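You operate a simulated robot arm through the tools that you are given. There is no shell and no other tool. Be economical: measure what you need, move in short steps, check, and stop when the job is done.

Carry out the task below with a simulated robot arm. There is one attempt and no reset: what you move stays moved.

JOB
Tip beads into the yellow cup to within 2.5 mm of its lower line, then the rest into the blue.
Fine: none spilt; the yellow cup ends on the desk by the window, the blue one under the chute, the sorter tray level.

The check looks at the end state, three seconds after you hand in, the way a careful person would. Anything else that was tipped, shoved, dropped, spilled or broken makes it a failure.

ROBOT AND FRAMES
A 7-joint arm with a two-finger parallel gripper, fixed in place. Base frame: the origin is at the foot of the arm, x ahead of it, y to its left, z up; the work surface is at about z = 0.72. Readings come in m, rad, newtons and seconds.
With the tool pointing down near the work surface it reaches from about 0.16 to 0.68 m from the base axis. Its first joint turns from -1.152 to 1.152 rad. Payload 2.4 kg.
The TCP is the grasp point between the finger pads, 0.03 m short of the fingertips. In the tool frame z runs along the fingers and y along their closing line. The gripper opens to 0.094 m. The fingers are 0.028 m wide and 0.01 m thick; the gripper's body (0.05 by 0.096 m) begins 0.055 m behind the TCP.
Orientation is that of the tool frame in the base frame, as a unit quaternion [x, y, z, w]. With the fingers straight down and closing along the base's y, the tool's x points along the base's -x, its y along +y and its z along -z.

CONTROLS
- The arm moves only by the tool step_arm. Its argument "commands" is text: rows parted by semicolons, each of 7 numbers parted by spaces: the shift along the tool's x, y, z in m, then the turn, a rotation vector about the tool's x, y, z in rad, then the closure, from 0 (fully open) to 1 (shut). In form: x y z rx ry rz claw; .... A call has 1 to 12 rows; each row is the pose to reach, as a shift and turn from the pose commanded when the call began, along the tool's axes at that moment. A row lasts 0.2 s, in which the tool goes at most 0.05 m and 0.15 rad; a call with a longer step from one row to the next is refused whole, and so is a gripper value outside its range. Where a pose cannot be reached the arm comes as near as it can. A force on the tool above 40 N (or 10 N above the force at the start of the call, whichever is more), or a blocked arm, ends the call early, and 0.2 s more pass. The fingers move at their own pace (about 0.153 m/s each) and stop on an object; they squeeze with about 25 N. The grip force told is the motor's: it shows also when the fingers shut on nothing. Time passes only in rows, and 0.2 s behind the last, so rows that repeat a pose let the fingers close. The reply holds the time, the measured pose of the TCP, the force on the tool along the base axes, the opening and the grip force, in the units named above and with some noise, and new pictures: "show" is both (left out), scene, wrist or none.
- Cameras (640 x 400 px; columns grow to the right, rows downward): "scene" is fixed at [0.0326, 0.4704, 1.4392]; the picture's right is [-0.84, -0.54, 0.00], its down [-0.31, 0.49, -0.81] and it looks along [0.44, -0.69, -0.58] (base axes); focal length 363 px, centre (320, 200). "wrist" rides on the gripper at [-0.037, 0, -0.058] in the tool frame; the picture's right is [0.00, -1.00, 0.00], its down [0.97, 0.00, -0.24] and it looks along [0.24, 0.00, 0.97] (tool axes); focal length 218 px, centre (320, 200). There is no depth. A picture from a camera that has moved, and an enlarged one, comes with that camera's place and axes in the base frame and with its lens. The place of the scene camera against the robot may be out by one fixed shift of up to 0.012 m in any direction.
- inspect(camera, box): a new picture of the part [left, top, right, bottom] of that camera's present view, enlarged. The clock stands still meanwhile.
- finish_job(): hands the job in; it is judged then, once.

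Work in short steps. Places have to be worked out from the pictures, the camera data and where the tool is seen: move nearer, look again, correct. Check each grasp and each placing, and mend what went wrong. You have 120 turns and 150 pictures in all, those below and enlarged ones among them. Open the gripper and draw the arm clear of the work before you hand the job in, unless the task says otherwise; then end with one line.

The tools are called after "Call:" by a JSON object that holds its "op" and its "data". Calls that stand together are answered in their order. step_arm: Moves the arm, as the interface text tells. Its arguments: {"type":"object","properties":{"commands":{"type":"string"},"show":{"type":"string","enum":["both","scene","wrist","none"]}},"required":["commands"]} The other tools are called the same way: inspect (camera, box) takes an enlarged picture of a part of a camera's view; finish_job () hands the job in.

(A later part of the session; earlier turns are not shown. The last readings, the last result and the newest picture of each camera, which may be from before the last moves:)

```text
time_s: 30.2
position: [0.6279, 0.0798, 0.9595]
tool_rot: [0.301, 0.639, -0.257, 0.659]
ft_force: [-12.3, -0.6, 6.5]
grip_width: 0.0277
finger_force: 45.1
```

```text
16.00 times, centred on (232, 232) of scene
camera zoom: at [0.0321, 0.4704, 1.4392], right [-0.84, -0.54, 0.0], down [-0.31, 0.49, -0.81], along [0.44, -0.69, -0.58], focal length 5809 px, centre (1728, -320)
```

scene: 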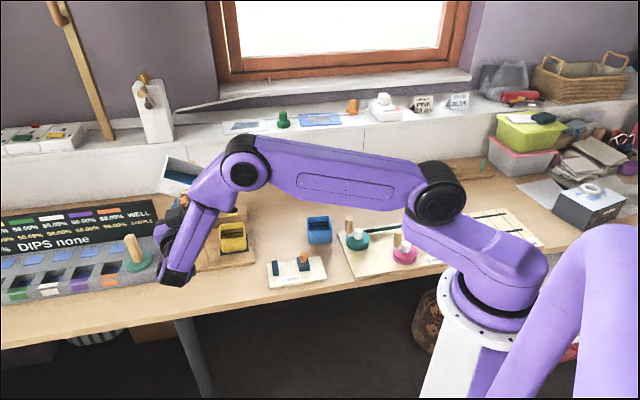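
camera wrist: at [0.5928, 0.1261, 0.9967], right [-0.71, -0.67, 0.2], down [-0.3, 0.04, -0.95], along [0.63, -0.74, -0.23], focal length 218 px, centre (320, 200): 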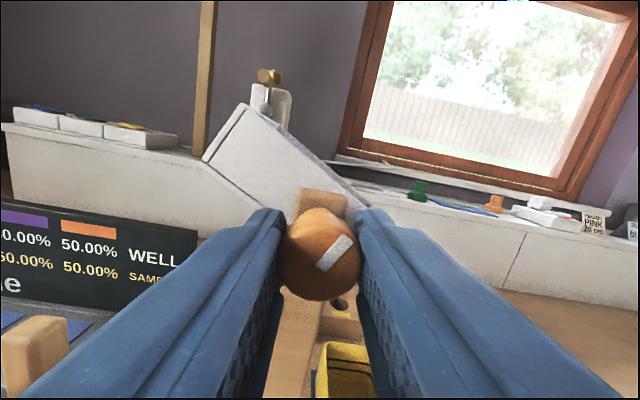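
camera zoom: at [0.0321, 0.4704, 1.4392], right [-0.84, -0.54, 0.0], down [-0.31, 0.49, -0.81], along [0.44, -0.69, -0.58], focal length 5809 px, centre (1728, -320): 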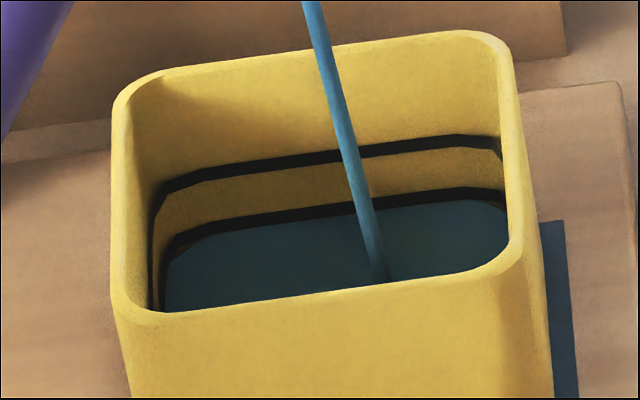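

The surface now touches the line, so I'll turn the tray back to level at once (about 0.767 rad).

Call:
{"op": "step_arm", "data": {"commands": "0 0 0 0 0 -0.14 1; 0 0 0 0 0 -0.28 1; 0 0 0 0 0 -0.42 1; 0 0 0 0 0 -0.56 1; 0 0 0 0 0 -0.7 1; 0 0 0 0 0 -0.767 1; 0 0 0 0 0 -0.767 1", "show": "both"}}

Call:
{"op": "inspect", "data": {"camera": "scene", "box": [212, 220, 252, 245]}}

```text
time_s: 31.8
position: [0.6287, 0.078, 0.9586]
tool_rot: [0.039, 0.706, -0.486, 0.514]
ft_force: [-16.0, 0.5, 3.0]
grip_width: 0.0274
finger_force: 45.6
camera wrist: at [0.6046, 0.1372, 0.9888], right [-0.55, -0.52, 0.65], down [-0.62, -0.26, -0.74], along [0.55, -0.81, -0.18], focal length 218 px, centre (320, 200)
```

scene: 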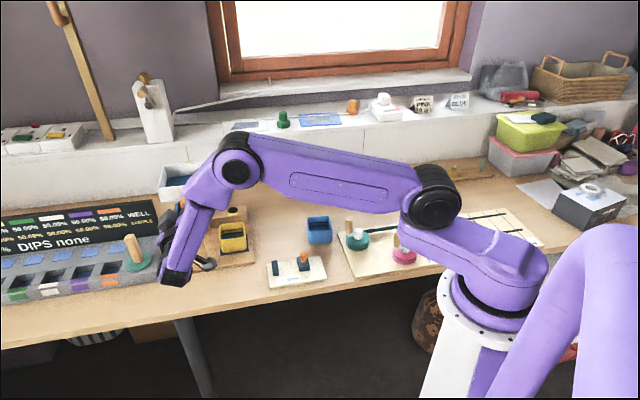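
wrist: 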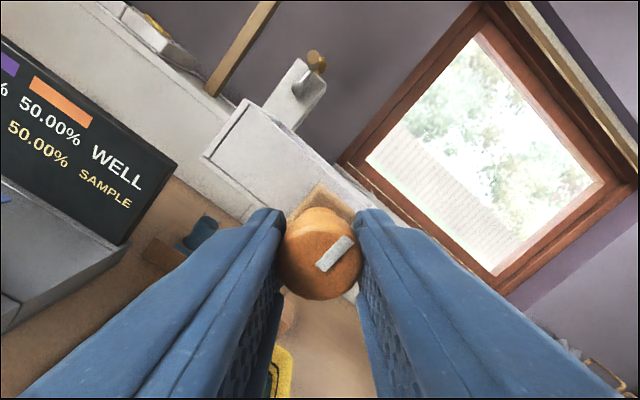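

```text
16.00 times, centred on (232, 232) of scene
camera zoom: at [0.0321, 0.4705, 1.4392], right [-0.84, -0.54, 0.0], down [-0.31, 0.49, -0.81], along [0.44, -0.69, -0.58], focal length 5809 px, centre (1728, -320)
```

zoom: 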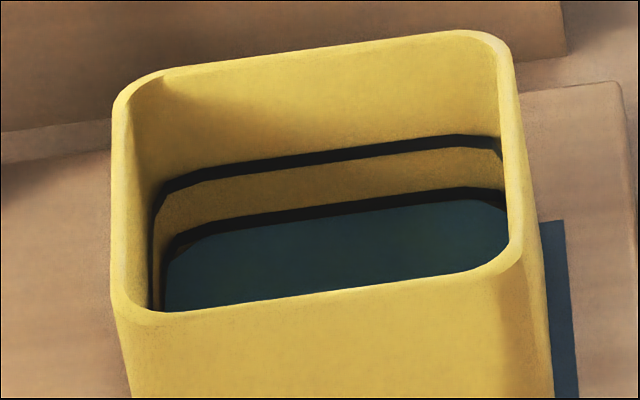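

The bead surface meets the lower line and the tray is level. I'll release the knob and back straight out, undoing the roll.

Call:
{"op": "step_arm", "data": {"commands": "0 0 0 0 0 0 0.6; 0 0 0 0 0 0 0.2; 0 0 0 0 0 0 0; 0 0 -0.04 0 0 0 0; 0 0 -0.08 0 0 0.14 0; 0 0 -0.12 0 0 0.28 0; 0 0 -0.12 0 0 0.42 0; 0 0 -0.12 0 0 0.56 0; 0 0 -0.12 0 0 0.7 0; 0 0 -0.12 0 0 0.7 0", "show": "both"}}

```text
time_s: 34.0
position: [0.5471, 0.165, 0.958]
tool_rot: [0.28, 0.649, -0.279, 0.65]
ft_force: [-0.4, 0.0, -0.2]
grip_width: 0.0941
finger_force: 0.0
camera wrist: at [0.5058, 0.2075, 0.9966], right [-0.73, -0.69, 0.0], down [-0.16, 0.18, -0.97], along [0.67, -0.7, -0.24], focal length 218 px, centre (320, 200)
```

scene: 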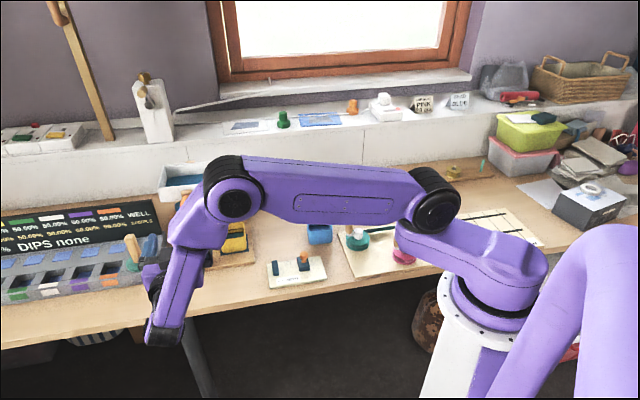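
wrist: 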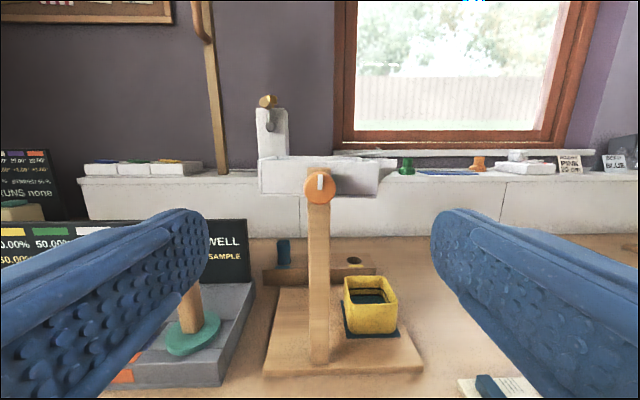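

The tray is level and the cup is filled. Next I'll go to a 45° pre-grasp behind the yellow cup, since the spout hangs over it and rules out a vertical grasp.

Call:
{"op": "step_arm", "data": {"commands": "0.014 -0.013 0.017 0 0.131 0 0; 0.027 -0.026 0.034 0 0.262 0 0; 0.041 -0.039 0.0515 0 0.393 0 0; 0.055 -0.052 0.069 0 0.524 0 0; 0.068 -0.0645 0.086 0 0.655 0 0; 0.082 -0.0774 0.103 0 0.785 0 0; 0.082 -0.0774 0.103 0 0.785 0 0", "show": "both"}}

```text
time_s: 35.6
position: [0.5598, 0.0388, 0.8779]
tool_rot: [0.365, 0.849, -0.151, 0.351]
ft_force: [0.3, -0.2, -0.1]
grip_width: 0.0941
finger_force: 0.1
camera wrist: at [0.5493, 0.0484, 0.9458], right [-0.73, -0.69, 0.0], down [-0.59, 0.62, -0.52], along [0.35, -0.37, -0.86], focal length 218 px, centre (320, 200)
```

scene: 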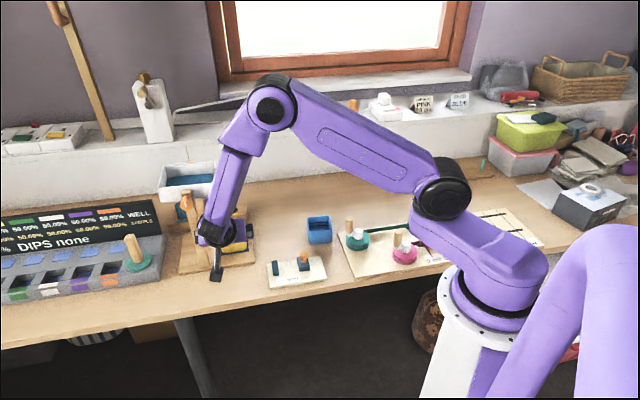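
wrist: 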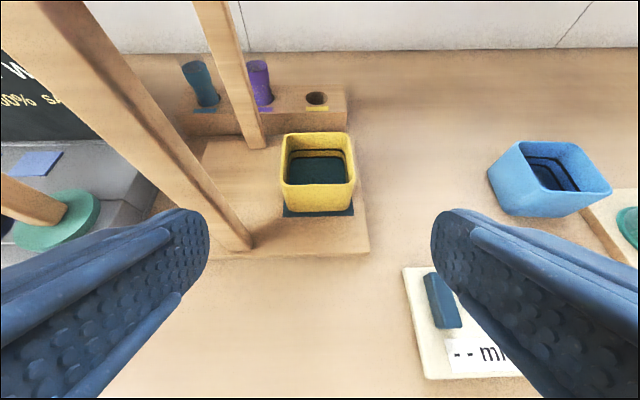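

The cup is laterally centred, its centre about 0.13 m ahead along the desk normal and 66 mm wide. I'll advance most of the way and check finger clearance against the post.

Call:
{"op": "step_arm", "data": {"commands": "-0.005 0.001 0.04 0 0 0 0; -0.01 0.0014 0.08 0 0 0 0; -0.0156 0.0014 0.115 0 0 0 0; -0.0156 0.0014 0.115 0 0 0 0", "show": "both"}}

```text
time_s: 36.6
position: [0.6256, -0.0281, 0.8062]
tool_rot: [0.366, 0.848, -0.151, 0.352]
ft_force: [0.7, -0.5, 0.3]
grip_width: 0.094
finger_force: 0.0
camera wrist: at [0.6145, -0.0176, 0.8747], right [-0.73, -0.69, 0.0], down [-0.59, 0.62, -0.52], along [0.36, -0.38, -0.86], focal length 218 px, centre (320, 200)
```

scene: 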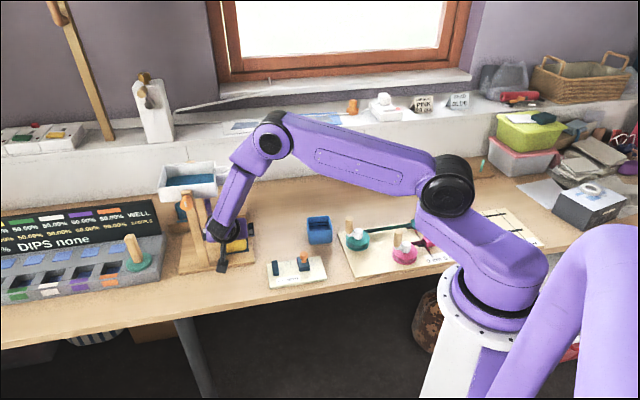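
wrist: 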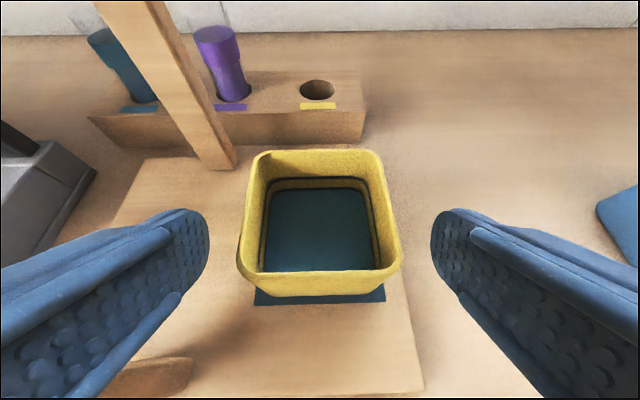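

Fingers straddle the cup with clearance to the post. I'll advance the last 46 mm and close.

Call:
{"op": "step_arm", "data": {"commands": "0 0 0.023 0 0 0 0; 0 0 0.046 0 0 0 0; 0 0 0.046 0 0 0 0; 0 0 0.046 0 0 0 0.5; 0 0 0.046 0 0 0 1; 0 0 0.046 0 0 0 1", "show": "both"}}

```text
time_s: 38.0
position: [0.6472, -0.0514, 0.7744]
tool_rot: [0.366, 0.848, -0.151, 0.352]
ft_force: [-0.1, -1.1, 0.8]
grip_width: 0.0738
finger_force: 25.5
camera wrist: at [0.636, -0.0406, 0.8429], right [-0.73, -0.69, 0.0], down [-0.59, 0.62, -0.52], along [0.36, -0.38, -0.86], focal length 218 px, centre (320, 200)
```

scene: 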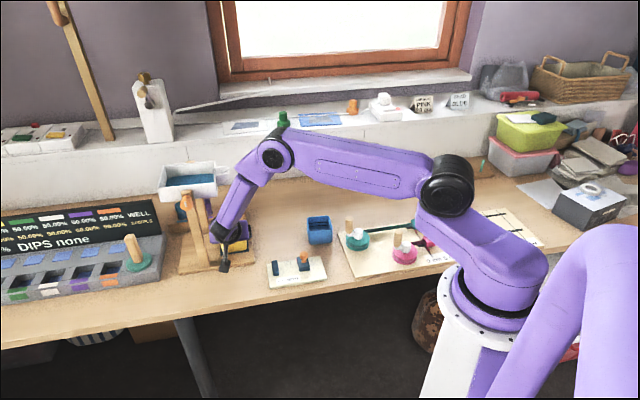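
wrist: 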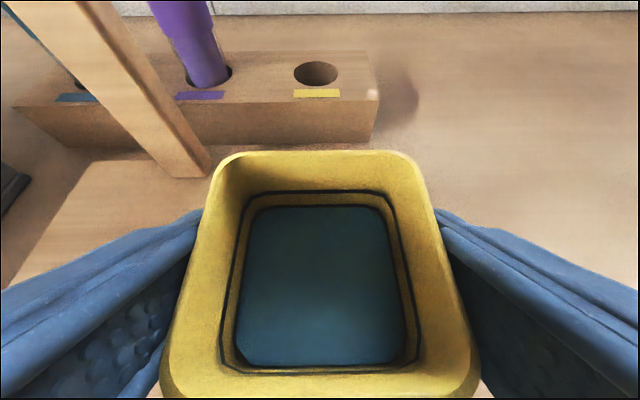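

The grip is firm at 74 mm, and the level still shows at the lower line. I'll lift gently by 5 cm, move right clear of the stand, then lift a bit more.

Call:
{"op": "step_arm", "data": {"commands": "-0.0071 0 -0.0071 0 0 0 1; -0.021 0 -0.021 0 0 0 1; -0.0354 0 -0.0354 0 0 0 1; -0.0354 -0.02 -0.0354 0 0 0 1; -0.0354 -0.05 -0.0354 0 0 0 1; -0.0354 -0.08 -0.0354 0 0 0 1; -0.0354 -0.11 -0.0354 0 0 0 1; -0.045 -0.12 -0.045 0 0 0 1; -0.06 -0.12 -0.06 0 0 0 1; -0.06 -0.12 -0.06 0 0 0 1", "show": "both"}}

```text
time_s: 40.2
position: [0.5601, -0.1336, 0.8583]
tool_rot: [0.366, 0.848, -0.151, 0.351]
ft_force: [0.0, 0.4, 1.0]
grip_width: 0.0
finger_force: 24.3
camera wrist: at [0.5493, -0.1239, 0.9272], right [-0.73, -0.69, 0.0], down [-0.59, 0.62, -0.52], along [0.36, -0.38, -0.86], focal length 218 px, centre (320, 200)
```

scene: 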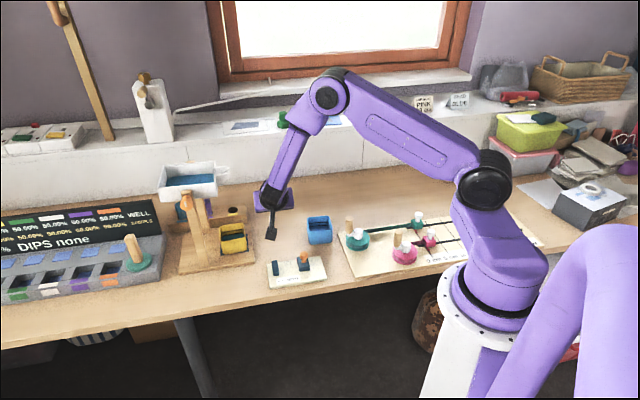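
wrist: 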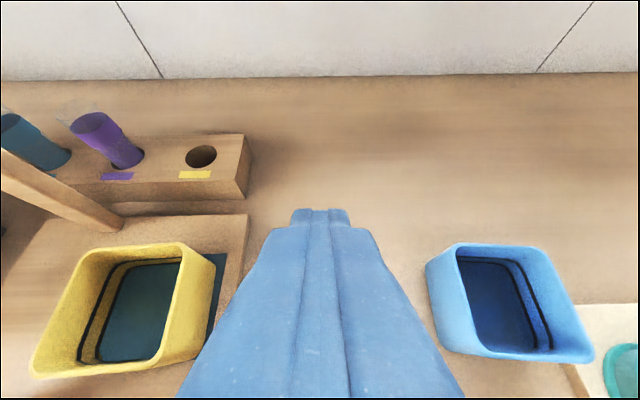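

The cup slipped out of the grip but is still standing on its pad. I'll check it closely for shift or spills.

Call:
{"op": "inspect", "data": {"camera": "scene", "box": [160, 150, 272, 280]}}

Call:
{"op": "inspect", "data": {"camera": "wrist", "box": [0, 200, 320, 400]}}

```text
3.08 times, centred on (216, 215) of scene
camera zoom: at [0.0326, 0.4704, 1.4392], right [-0.84, -0.54, 0.0], down [-0.31, 0.49, -0.81], along [0.44, -0.69, -0.58], focal length 1117 px, centre (640, 154)
```

zoom: 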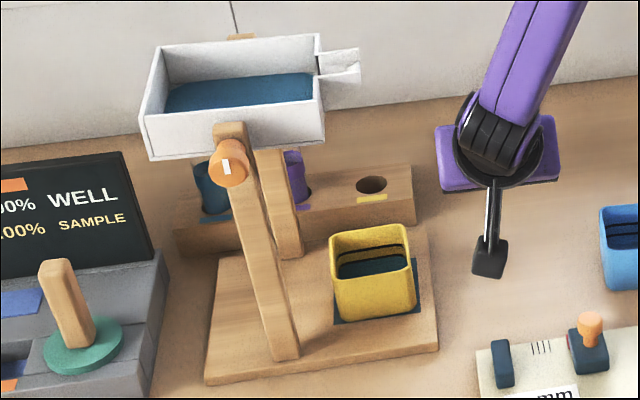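

```text
2.00 times, centred on (160, 300) of wrist
camera zoom: at [0.5493, -0.1239, 0.9272], right [-0.73, -0.69, 0.0], down [-0.59, 0.62, -0.52], along [0.36, -0.38, -0.86], focal length 436 px, centre (640, 0)
```

zoom: 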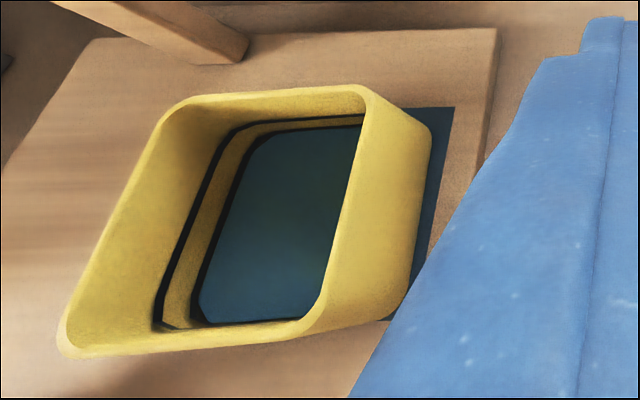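

No spill and the cup stands upright. The 74 mm width puts the rim at only z≈0.770, so I had gripped just the top edge. I'll back off, reopen, and approach lower at a shallower 20° pitch.

Call:
{"op": "step_arm", "data": {"commands": "0.027 0.02 -0.016 0 -0.087 0 0; 0.054 0.045 -0.032 0 -0.174 0 0; 0.08 0.07 -0.048 0 -0.262 0 0; 0.107 0.095 -0.064 0 -0.349 0 0; 0.134 0.12 -0.0806 0 -0.436 0 0; 0.134 0.12 -0.0806 0 -0.436 0 0", "show": "both"}}

Call:
{"op": "inspect", "data": {"camera": "wrist", "box": [220, 150, 420, 275]}}

```text
time_s: 41.6
position: [0.5432, 0.0589, 0.8215]
tool_rot: [0.323, 0.752, -0.227, 0.528]
ft_force: [-0.7, 1.2, 0.2]
grip_width: 0.0939
finger_force: 0.1
camera wrist: at [0.5145, 0.0895, 0.8775], right [-0.73, -0.69, 0.0], down [-0.38, 0.4, -0.83], along [0.57, -0.6, -0.56], focal length 218 px, centre (320, 200)
```

scene: 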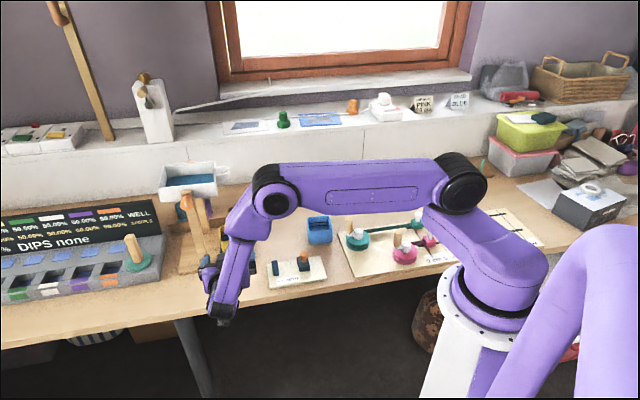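
wrist: 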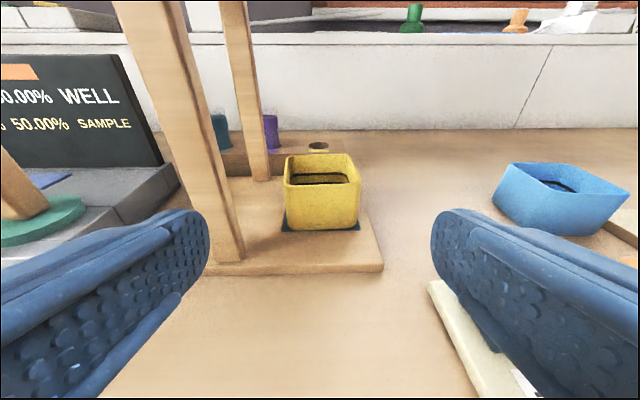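

```text
3.20 times, centred on (320, 212) of wrist
camera zoom: at [0.5145, 0.0895, 0.8775], right [-0.73, -0.69, 0.0], down [-0.38, 0.4, -0.83], along [0.57, -0.6, -0.56], focal length 698 px, centre (320, 160)
```

zoom: 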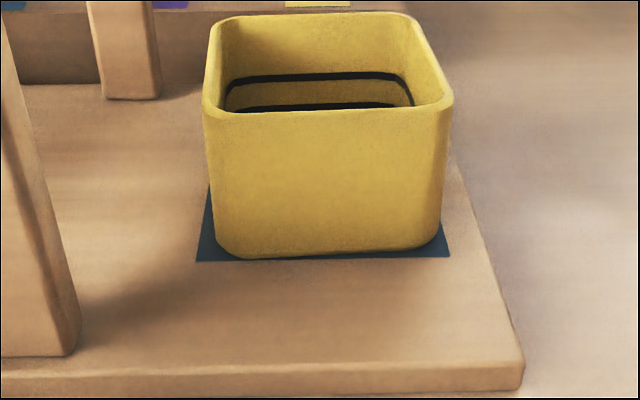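

The rim is at z≈0.778 and the cup's centre is 0.164 m ahead, 2 mm right. A straight advance along the tool axis puts the TCP at mid-cup at z≈0.763, so I'll go most of the way and check.

Call:
{"op": "step_arm", "data": {"commands": "-0.001 -0.002 0.04 0 0 0 0; -0.001 -0.0022 0.08 0 0 0 0; -0.001 -0.0022 0.12 0 0 0 0; -0.001 -0.0022 0.135 0 0 0 0; -0.001 -0.0022 0.135 0 0 0 0", "show": "both"}}

```text
time_s: 42.6
position: [0.6296, -0.0289, 0.7791]
tool_rot: [0.321, 0.753, -0.224, 0.529]
ft_force: [-1.3, 0.4, 4.7]
grip_width: 0.0939
finger_force: 0.0
stopped in row 5: the force on the tool passed its limit (the readings are from after the stop); the commanded pose is now the measured one
camera wrist: at [0.5996, 0.0011, 0.8354], right [-0.72, -0.69, 0.0], down [-0.38, 0.4, -0.83], along [0.58, -0.6, -0.56], focal length 218 px, centre (320, 200)
```

scene: 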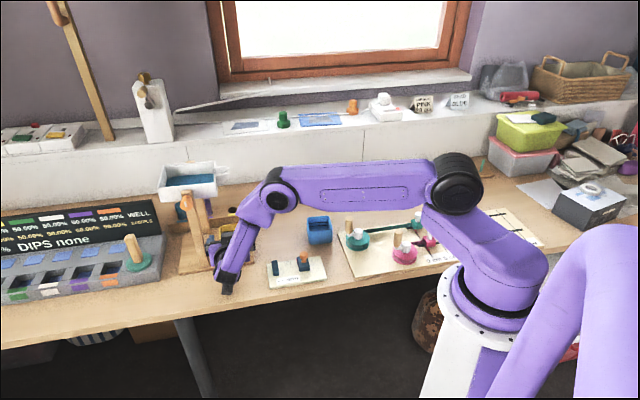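
wrist: 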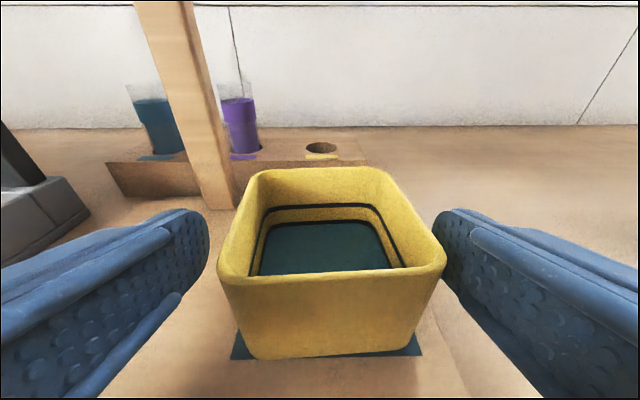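

The advance stopped on a force limit, with the tool a few mm left of and above its target. I'll zoom in to find what it touched.

Call:
{"op": "inspect", "data": {"camera": "scene", "box": [170, 180, 340, 300]}}

Call:
{"op": "inspect", "data": {"camera": "wrist", "box": [160, 150, 480, 400]}}

```text
3.33 times, centred on (255, 240) of scene
camera zoom: at [0.0325, 0.4704, 1.4392], right [-0.84, -0.54, 0.0], down [-0.31, 0.49, -0.81], along [0.44, -0.69, -0.58], focal length 1210 px, centre (537, 67)
```

zoom: 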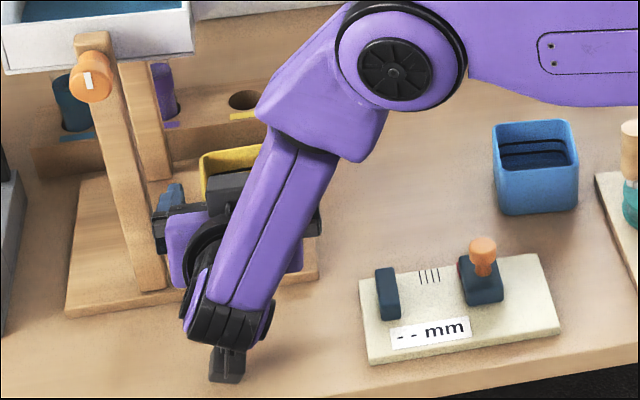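

```text
1.60 times, centred on (320, 275) of wrist
camera zoom: at [0.5996, 0.0011, 0.8354], right [-0.72, -0.69, 0.0], down [-0.38, 0.4, -0.83], along [0.58, -0.6, -0.56], focal length 349 px, centre (320, 80)
```

zoom: 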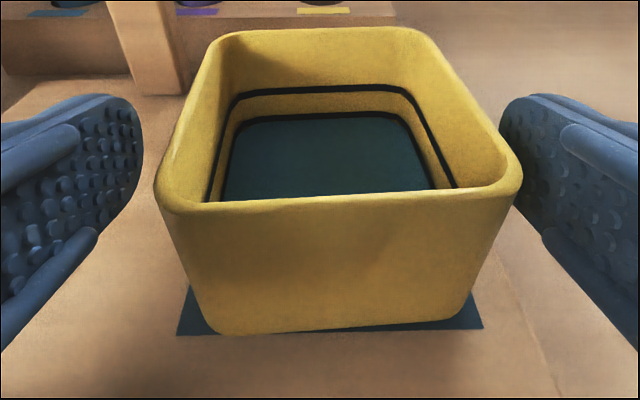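

The stub under the wrist joint touched the desk, since at 20° it hangs about 59 mm below the TCP. At 35° it clears, so I'll lift slightly and re-pitch to 35°, centring 4 mm right.

Call:
{"op": "step_arm", "data": {"commands": "-0.009 -0.002 -0.009 0 0.05 0 0; -0.0138 -0.004 -0.0178 0 0.15 0 0; -0.0138 -0.004 -0.0178 0 0.262 0 0; -0.0138 -0.004 -0.0178 0 0.262 0 0", "show": "wrist"}}

Call:
{"op": "inspect", "data": {"camera": "scene", "box": [170, 180, 340, 300]}}

```text
time_s: 43.6
position: [0.6167, -0.0236, 0.7985]
tool_rot: [0.348, 0.816, -0.181, 0.425]
ft_force: [-0.4, -0.7, -0.7]
grip_width: 0.0941
finger_force: 0.1
camera wrist: at [0.5986, -0.0047, 0.8627], right [-0.72, -0.69, 0.0], down [-0.52, 0.54, -0.66], along [0.46, -0.47, -0.75], focal length 218 px, centre (320, 200)
```

wrist: 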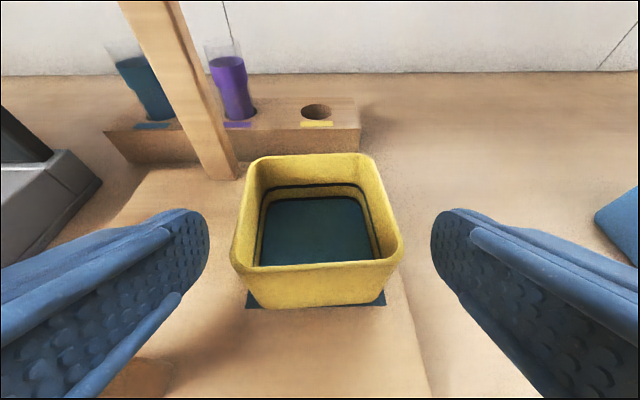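

```text
3.33 times, centred on (255, 240) of scene
camera zoom: at [0.0326, 0.4704, 1.4392], right [-0.84, -0.54, 0.0], down [-0.31, 0.49, -0.81], along [0.44, -0.69, -0.58], focal length 1210 px, centre (537, 67)
```

zoom: 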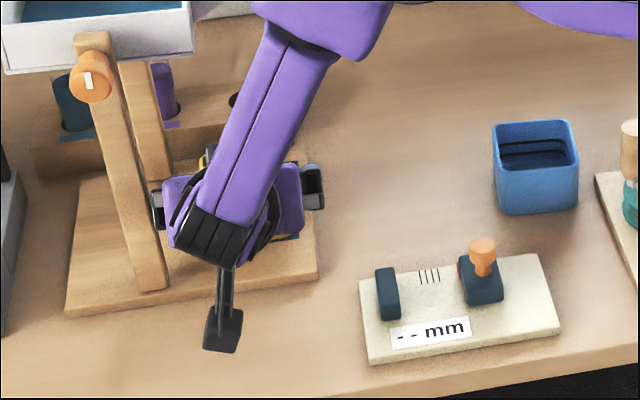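

The fingers now straddle the cup symmetrically and the stub is clear. I'll advance 60 mm along the tool axis and check contact before closing.

Call:
{"op": "step_arm", "data": {"commands": "0 0.001 0.02 0 0 0 0; 0 0.0014 0.04 0 0 0 0; 0 0.0014 0.052 0 0 0 0; 0 0.0014 0.06 0 0 0 0; 0 0.0014 0.06 0 0 0 0", "show": "wrist"}}

```text
time_s: 44.8
position: [0.6532, -0.0583, 0.7629]
tool_rot: [0.347, 0.816, -0.181, 0.425]
ft_force: [0.2, -0.3, 0.8]
grip_width: 0.094
finger_force: 0.0
camera wrist: at [0.6354, -0.0385, 0.8285], right [-0.72, -0.69, 0.0], down [-0.52, 0.54, -0.66], along [0.46, -0.47, -0.75], focal length 218 px, centre (320, 200)
```

wrist: 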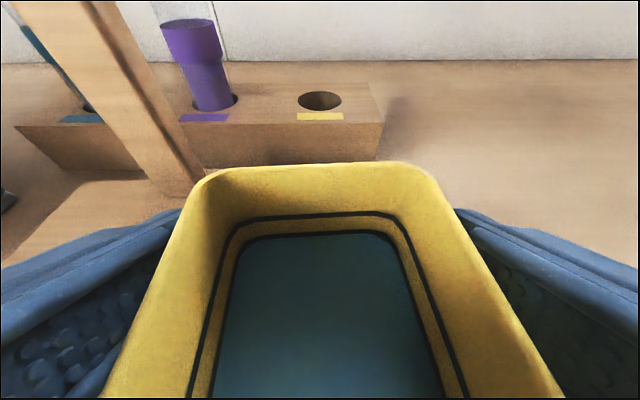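

No contact at z=0.763. I'll close, then lift only 1 cm to test the grip.

Call:
{"op": "step_arm", "data": {"commands": "0 0 0 0 0 0 0.4; 0 0 0 0 0 0 0.8; 0 0 0 0 0 0 1; 0 0 0 0 0 0 1; 0 0 0 0 0 0 1", "show": "wrist"}}

Call:
{"op": "step_arm", "data": {"commands": "-0.004 0 -0.003 0 0 0 1; -0.008 0 -0.006 0 0 0 1; -0.008 0 -0.006 0 0 0 1; -0.008 0 -0.006 0 0 0 1", "show": "both"}}

```text
time_s: 46.0
position: [0.6533, -0.0583, 0.7641]
tool_rot: [0.348, 0.816, -0.181, 0.425]
ft_force: [0.2, -0.4, 1.1]
grip_width: 0.0736
finger_force: 24.8
camera wrist: at [0.6353, -0.0386, 0.8287], right [-0.72, -0.69, 0.0], down [-0.52, 0.54, -0.66], along [0.46, -0.47, -0.75], focal length 218 px, centre (320, 200)
```

wrist: 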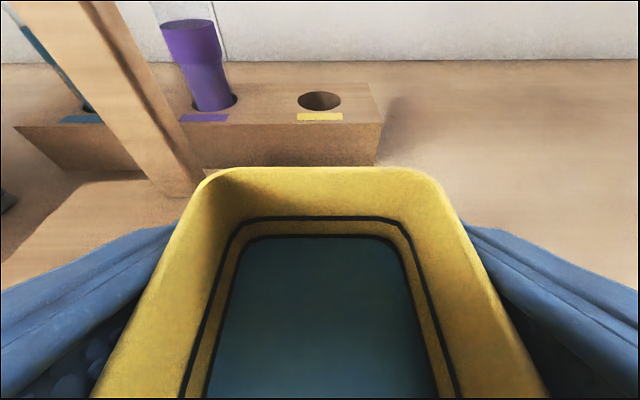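

```text
time_s: 47.0
position: [0.6524, -0.0584, 0.7727]
tool_rot: [0.348, 0.816, -0.181, 0.425]
ft_force: [-0.4, -0.7, -1.2]
grip_width: 0.0736
finger_force: 25.1
camera wrist: at [0.634, -0.0392, 0.838], right [-0.72, -0.69, 0.0], down [-0.52, 0.54, -0.66], along [0.46, -0.47, -0.75], focal length 218 px, centre (320, 200)
```

scene: 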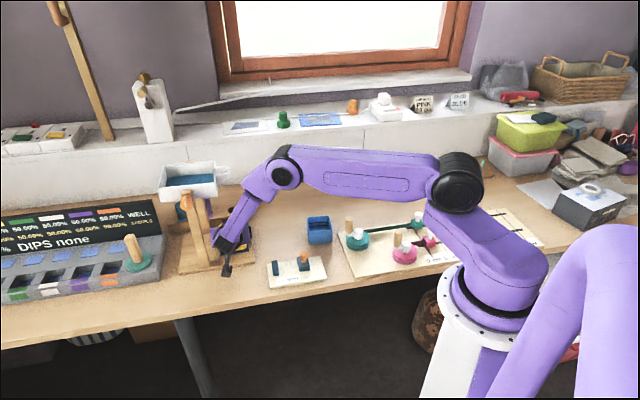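
wrist: 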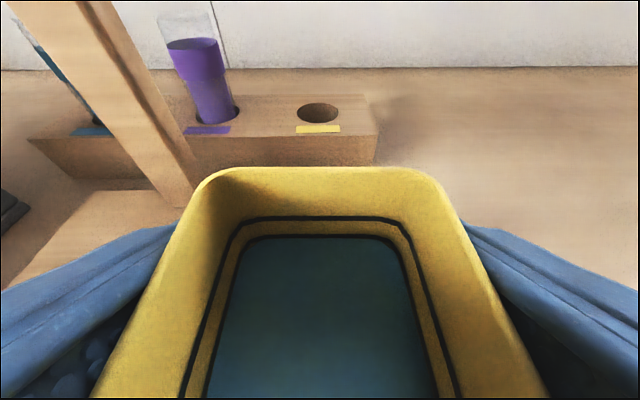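

The cup rises with the tool this time. I'll lift further and carry it right slowly.

Call:
{"op": "step_arm", "data": {"commands": "-0.008 0 -0.006 0 0 0 1; -0.02 0 -0.014 0 0 0 1; -0.033 0 -0.023 0 0 0 1; -0.033 -0.01 -0.023 0 0 0 1; -0.033 -0.03 -0.023 0 0 0 1; -0.033 -0.05 -0.023 0 0 0 1; -0.033 -0.075 -0.023 0 0 0 1; -0.033 -0.1 -0.023 0 0 0 1; -0.033 -0.115 -0.023 0 0 0 1; -0.033 -0.12 -0.023 0 0 0 1; -0.033 -0.12 -0.023 0 0 0 1", "show": "both"}}

```text
time_s: 49.4
position: [0.565, -0.1415, 0.8145]
tool_rot: [0.347, 0.816, -0.18, 0.426]
ft_force: [-0.4, -0.4, -0.7]
grip_width: 0.0737
finger_force: 25.3
camera wrist: at [0.5467, -0.1227, 0.8792], right [-0.72, -0.69, 0.0], down [-0.52, 0.54, -0.66], along [0.46, -0.47, -0.75], focal length 218 px, centre (320, 200)
```

scene: 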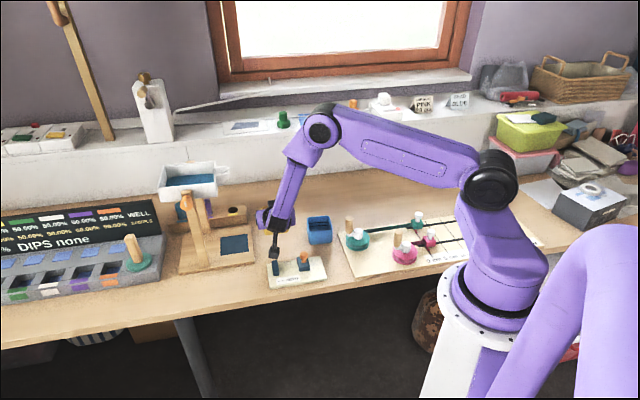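
wrist: 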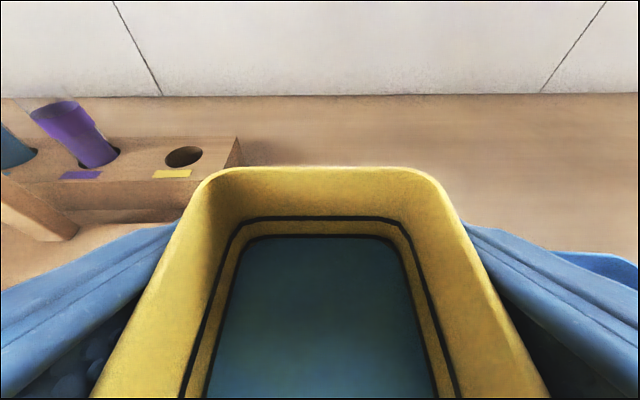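

The cup is well held and the pad is empty. I'll raise it a little, carry it over the free desk towards the window, then look.

Call:
{"op": "step_arm", "data": {"commands": "-0.0246 0 -0.0172 0 0 0 1; -0.0418 0 0.0074 0 0 0 1; -0.0619 0 0.036 0 0 0 1; -0.082 0 0.0647 0 0 0 1; -0.0992 -0.03 0.0893 0 0 0 1; -0.1107 -0.065 0.1057 0 0 0 1; -0.1222 -0.105 0.122 0 0 0 1; -0.1222 -0.145 0.122 0 0 0 1; -0.1222 -0.185 0.122 0 0 0 1; -0.1222 -0.22 0.122 0 0 0 1; -0.1222 -0.245 0.122 0 0 0 1; -0.1222 -0.255 0.122 0 0 0 1", "show": "both"}}

```text
time_s: 52.0
position: [0.5003, -0.4398, 0.844]
tool_rot: [0.347, 0.816, -0.183, 0.424]
ft_force: [-0.4, 0.0, -0.9]
grip_width: 0.0736
finger_force: 25.0
camera wrist: at [0.4819, -0.4205, 0.9083], right [-0.72, -0.69, 0.0], down [-0.52, 0.54, -0.66], along [0.45, -0.48, -0.75], focal length 218 px, centre (320, 200)
```

scene: 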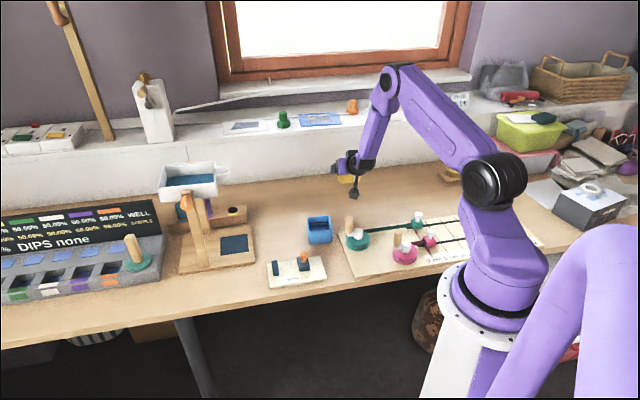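
wrist: 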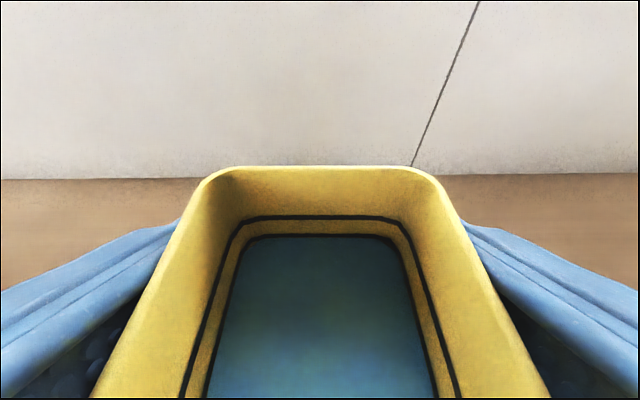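

There is free desk here, about 0.14 m from the ledge under the window. I'll move 4 cm nearer and start lowering.

Call:
{"op": "step_arm", "data": {"commands": "-0.0115 0 0.0164 0 0 0 1; -0.023 0 0.0328 0 0 0 1; -0.0066 0 0.0443 0 0 0 1; 0.0098 0 0.0558 0 0 0 1; 0.0261 0 0.0672 0 0 0 1; 0.0335 0 0.0724 0 0 0 1; 0.0335 0 0.0724 0 0 0 1", "show": "both"}}

```text
time_s: 53.6
position: [0.5288, -0.4687, 0.7749]
tool_rot: [0.347, 0.816, -0.18, 0.426]
ft_force: [0.0, 0.2, -1.0]
grip_width: 0.0735
finger_force: 25.0
camera wrist: at [0.51, -0.45, 0.8399], right [-0.72, -0.69, 0.0], down [-0.52, 0.54, -0.66], along [0.46, -0.47, -0.75], focal length 218 px, centre (320, 200)
```

scene: 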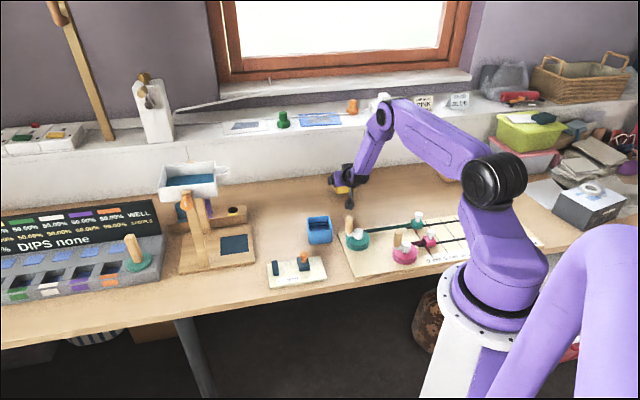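
wrist: 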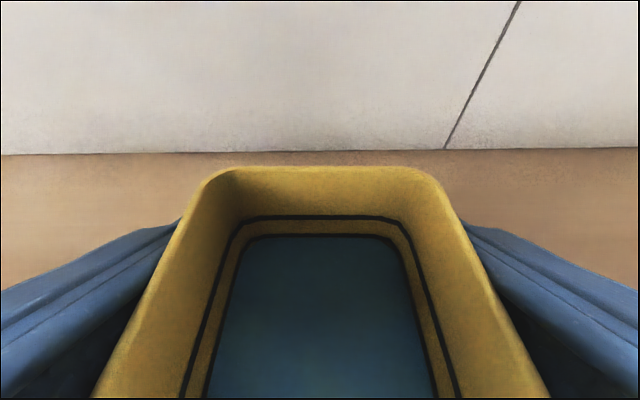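

Reach is fine. I'll lower slowly and watch the force.

Call:
{"op": "step_arm", "data": {"commands": "0.005 0 0.0034 0 0 0 1; 0.0098 0 0.0069 0 0 0 1; 0.0131 0 0.0092 0 0 0 1; 0.0131 0 0.0092 0 0 0 1", "show": "none"}}

Call:
{"op": "step_arm", "data": {"commands": "0.0016 0 0.0011 0 0 0 1; 0.0033 0 0.0023 0 0 0 1; 0.0033 0 0.0023 0 0 0 1", "show": "wrist"}}

```text
time_s: 54.6
position: [0.5292, -0.469, 0.7593]
tool_rot: [0.346, 0.817, -0.179, 0.425]
ft_force: [1.2, -0.6, -0.5]
grip_width: 0.0736
finger_force: 25.3
```

```text
time_s: 55.4
position: [0.5293, -0.4693, 0.7548]
tool_rot: [0.347, 0.816, -0.18, 0.425]
ft_force: [0.6, -0.2, -0.9]
grip_width: 0.0734
finger_force: 25.5
camera wrist: at [0.51, -0.4503, 0.8195], right [-0.72, -0.69, 0.0], down [-0.52, 0.54, -0.66], along [0.46, -0.47, -0.75], focal length 218 px, centre (320, 200)
```

wrist: 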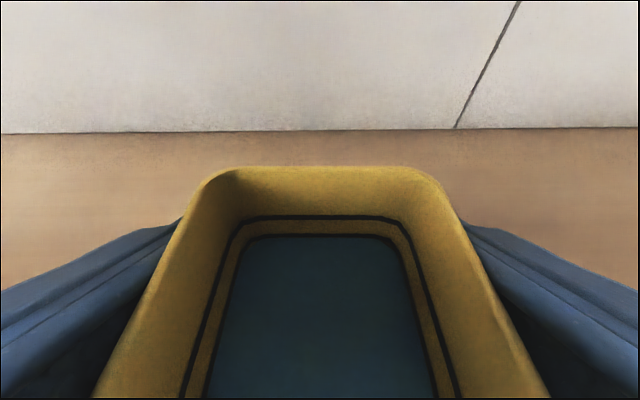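

No contact yet at 0.755, so I'll continue down in 2 mm steps.

Call:
{"op": "step_arm", "data": {"commands": "0.0016 0 0.0011 0 0 0 1; 0.0016 0 0.0011 0 0 0 1", "show": "none"}}

Call:
{"op": "step_arm", "data": {"commands": "0.0016 0 0.0011 0 0 0 1; 0.0016 0 0.0011 0 0 0 1", "show": "none"}}

```text
time_s: 56.0
position: [0.5294, -0.4692, 0.7529]
tool_rot: [0.347, 0.816, -0.181, 0.425]
ft_force: [0.2, -0.2, -0.6]
grip_width: 0.0737
finger_force: 25.0
```

```text
time_s: 56.6
position: [0.5287, -0.4683, 0.7513]
tool_rot: [0.347, 0.815, -0.181, 0.427]
ft_force: [-0.5, 0.0, 7.8]
grip_width: 0.0736
finger_force: 24.8
```

The cup has touched down (7.8 N). I'll open the fingers, then back out along the tool axis.

Call:
{"op": "step_arm", "data": {"commands": "0 0 0 0 0 0 0.5; 0 0 0 0 0 0 0; 0 0 0 0 0 0 0; 0 0 -0.02 0 0 0 0; 0 0 -0.05 0 0 0 0; 0 0 -0.09 0 0 0 0; 0 0 -0.13 0 0 0 0; 0 0 -0.13 0 0 0 0", "show": "both"}}

Call:
{"op": "inspect", "data": {"camera": "wrist", "box": [220, 100, 420, 225]}}

```text
time_s: 58.4
position: [0.484, -0.3954, 0.8368]
tool_rot: [0.345, 0.819, -0.194, 0.415]
ft_force: [0.6, 0.3, -0.3]
grip_width: 0.0939
finger_force: 0.1
out of reach, approached as far as the arm can: row 5, 6, 7, 8
camera wrist: at [0.4669, -0.3752, 0.9012], right [-0.73, -0.69, 0.03], down [-0.54, 0.54, -0.65], along [0.43, -0.49, -0.76], focal length 218 px, centre (320, 200)
```

scene: 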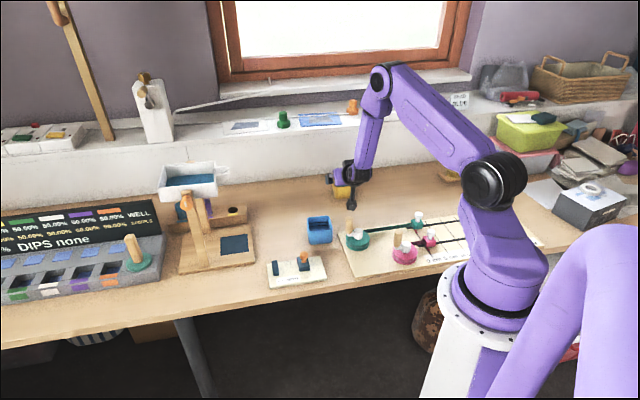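
wrist: 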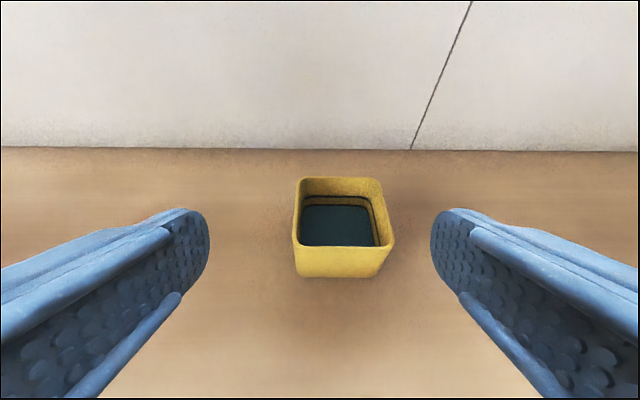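

```text
3.20 times, centred on (320, 162) of wrist
camera zoom: at [0.4669, -0.3752, 0.9012], right [-0.73, -0.69, 0.03], down [-0.54, 0.54, -0.65], along [0.43, -0.49, -0.76], focal length 698 px, centre (320, 320)
```

zoom: 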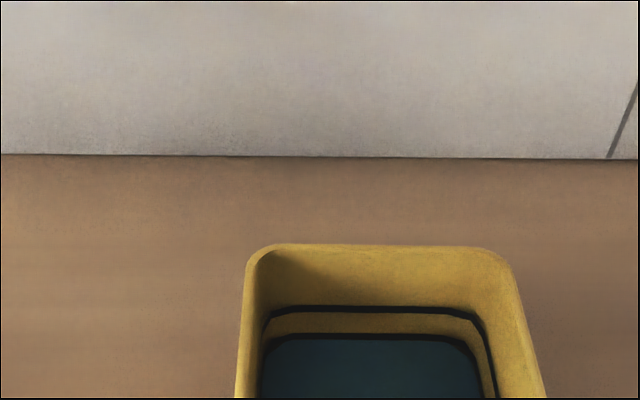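

The yellow cup stands on the desk below the window with its level at the line. I'll rise first, then move back and left above the blue cup at a 45° pitch.

Call:
{"op": "step_arm", "data": {"commands": "-0.0328 0 -0.023 0 0 0 0; -0.0655 0 -0.046 0 0 0 0; -0.046 0.019 -0.074 0 0.025 0 0; -0.0266 0.038 -0.101 0 0.05 0 0; -0.007 0.057 -0.129 0 0.075 0 0; 0.012 0.076 -0.157 0 0.1 0 0; 0.0316 0.0954 -0.1845 0 0.125 0 0; 0.051 0.1144 -0.212 0 0.15 0 0; 0.0705 0.1335 -0.24 0 0.175 0 0; 0.0705 0.1335 -0.24 0 0.175 0 0", "show": "both"}}

```text
time_s: 60.6
position: [0.4131, -0.1342, 0.9138]
tool_rot: [0.362, 0.85, -0.15, 0.352]
ft_force: [-1.1, 0.4, 1.1]
grip_width: 0.094
finger_force: 0.1
out of reach, approached as far as the arm can: row 1, 6, 7
camera wrist: at [0.4029, -0.1237, 0.9821], right [-0.72, -0.69, 0.0], down [-0.59, 0.62, -0.52], along [0.36, -0.37, -0.86], focal length 218 px, centre (320, 200)
```

scene: 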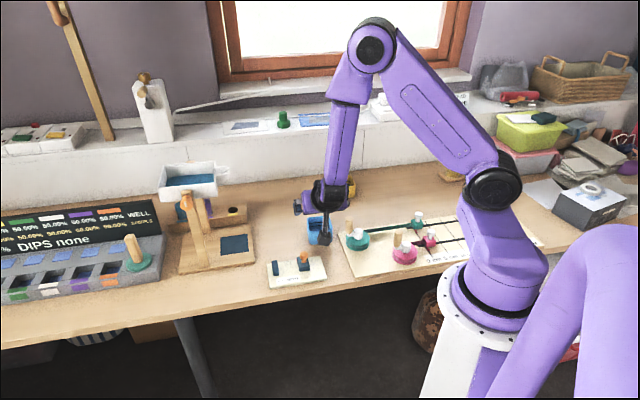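
wrist: 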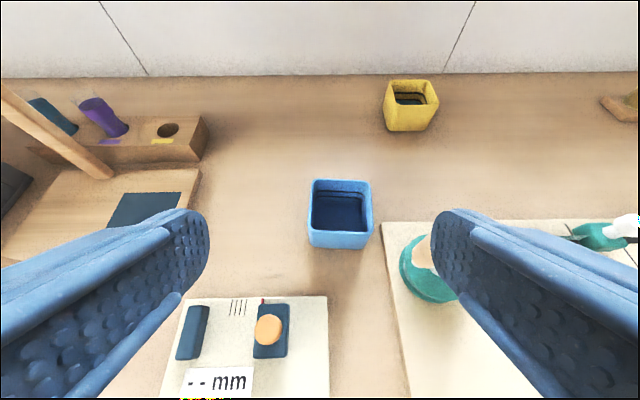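

The blue cup is 0.109 m ahead, 22 mm right and nearly square to the tool. I'll go to a point 10 cm short of the grasp along the tool axis.

Call:
{"op": "step_arm", "data": {"commands": "0.012 -0.007 0.03 0 0 0 0; 0.025 -0.015 0.06 0 0 0 0; 0.0368 -0.0216 0.0905 0 0 0 0; 0.0368 -0.0216 0.0905 0 0 0 0", "show": "both"}}

Call:
{"op": "inspect", "data": {"camera": "scene", "box": [250, 180, 430, 300]}}

```text
time_s: 61.6
position: [0.4667, -0.1676, 0.8438]
tool_rot: [0.362, 0.85, -0.153, 0.35]
ft_force: [-0.6, -0.2, -0.5]
grip_width: 0.0939
finger_force: 0.0
out of reach, approached as far as the arm can: row 1, 2, 3, 4
camera wrist: at [0.4563, -0.1565, 0.9127], right [-0.72, -0.69, 0.0], down [-0.6, 0.62, -0.52], along [0.35, -0.37, -0.86], focal length 218 px, centre (320, 200)
```

scene: 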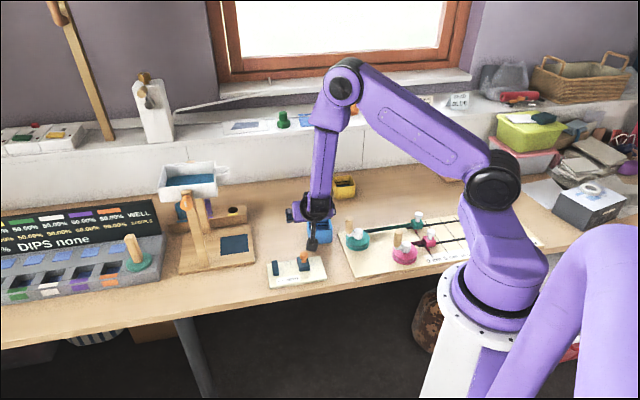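
wrist: 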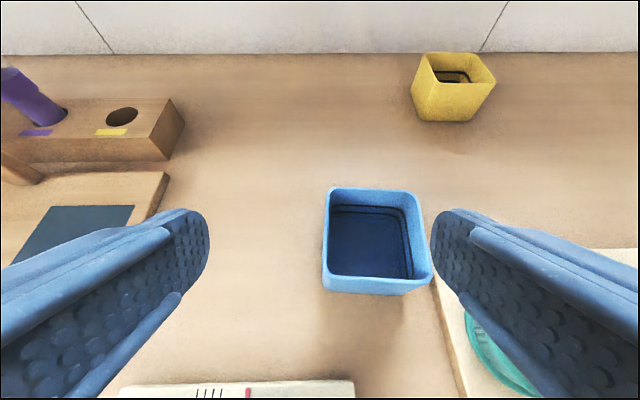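

```text
3.33 times, centred on (340, 240) of scene
camera zoom: at [0.0326, 0.4704, 1.4392], right [-0.84, -0.54, 0.0], down [-0.31, 0.49, -0.81], along [0.44, -0.69, -0.58], focal length 1210 px, centre (253, 67)
```

zoom: 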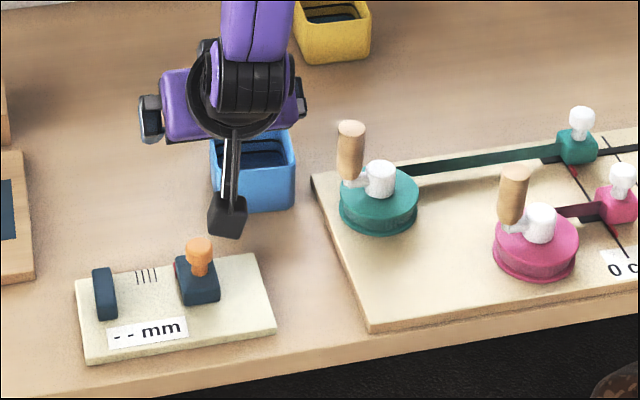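

This low 45° pose isn't reachable so near the base. Instead I'll pick up the blue cup vertically and set it on open desk further out, then regrasp it at a shallow pitch. First I'll rise and turn the tool straight down.

Call:
{"op": "step_arm", "data": {"commands": "-0.02 0 -0.02 0 0.13 0 0; -0.035 0 -0.035 0 0.26 0 0; -0.035 0 -0.035 0 0.39 0 0; -0.035 0 -0.035 0 0.52 0 0; -0.035 0 -0.035 0 0.65 0 0; -0.035 0 -0.035 0 0.785 0 0; -0.035 0 -0.035 0 0.785 0 0", "show": "wrist"}}

```text
time_s: 63.2
position: [0.4646, -0.1665, 0.8961]
tool_rot: [0.391, 0.92, 0.001, 0.0]
ft_force: [-0.4, -0.8, 0.9]
grip_width: 0.0942
finger_force: 0.1
out of reach, approached as far as the arm can: row 5
camera wrist: at [0.4901, -0.1937, 0.9554], right [-0.72, -0.69, 0.0], down [-0.67, 0.7, 0.24], along [-0.17, 0.17, -0.97], focal length 218 px, centre (320, 200)
```

wrist: 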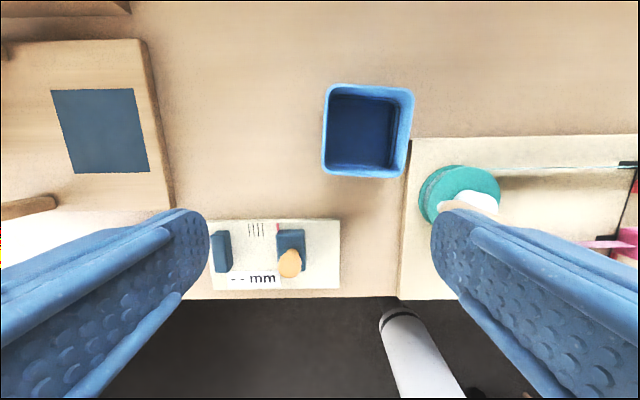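

The vertical view gives the blue cup's centre at (0.470, -0.229), turned about 3°. I'll align over it and descend to just above the rim.

Call:
{"op": "step_arm", "data": {"commands": "-0.0245 -0.02 0 0 0 0.028 0; -0.0489 -0.0396 0 0 0 0.057 0; -0.0489 -0.0396 0.03 0 0 0.057 0; -0.0489 -0.0396 0.06 0 0 0.057 0; -0.0489 -0.0396 0.09 0 0 0.057 0; -0.0489 -0.0396 0.09 0 0 0.057 0", "show": "both"}}

```text
time_s: 64.6
position: [0.4701, -0.23, 0.8059]
tool_rot: [0.417, 0.909, 0.0, 0.0]
ft_force: [-0.6, -0.4, -0.5]
grip_width: 0.094
finger_force: 0.0
camera wrist: at [0.4943, -0.2581, 0.8653], right [-0.76, -0.65, 0.0], down [-0.63, 0.74, 0.24], along [-0.15, 0.18, -0.97], focal length 218 px, centre (320, 200)
```

scene: 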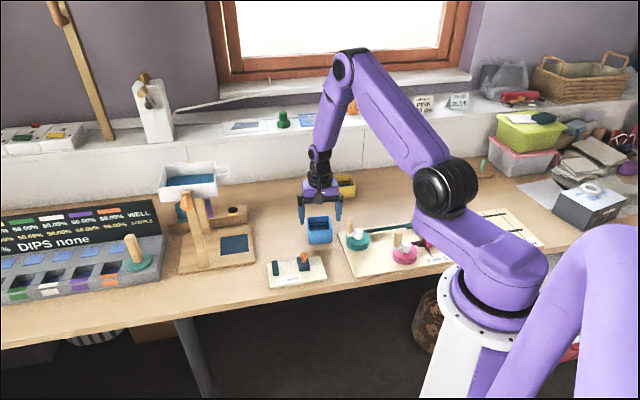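
wrist: 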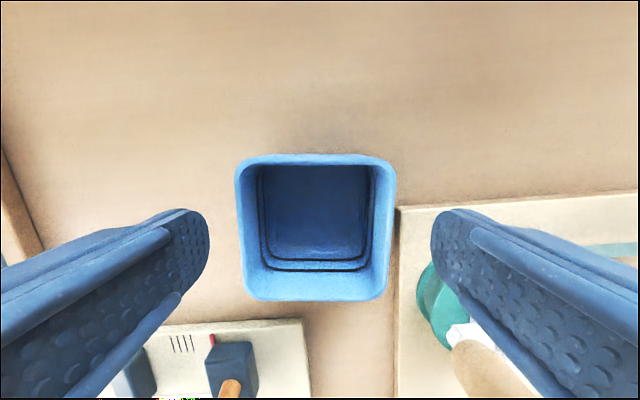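

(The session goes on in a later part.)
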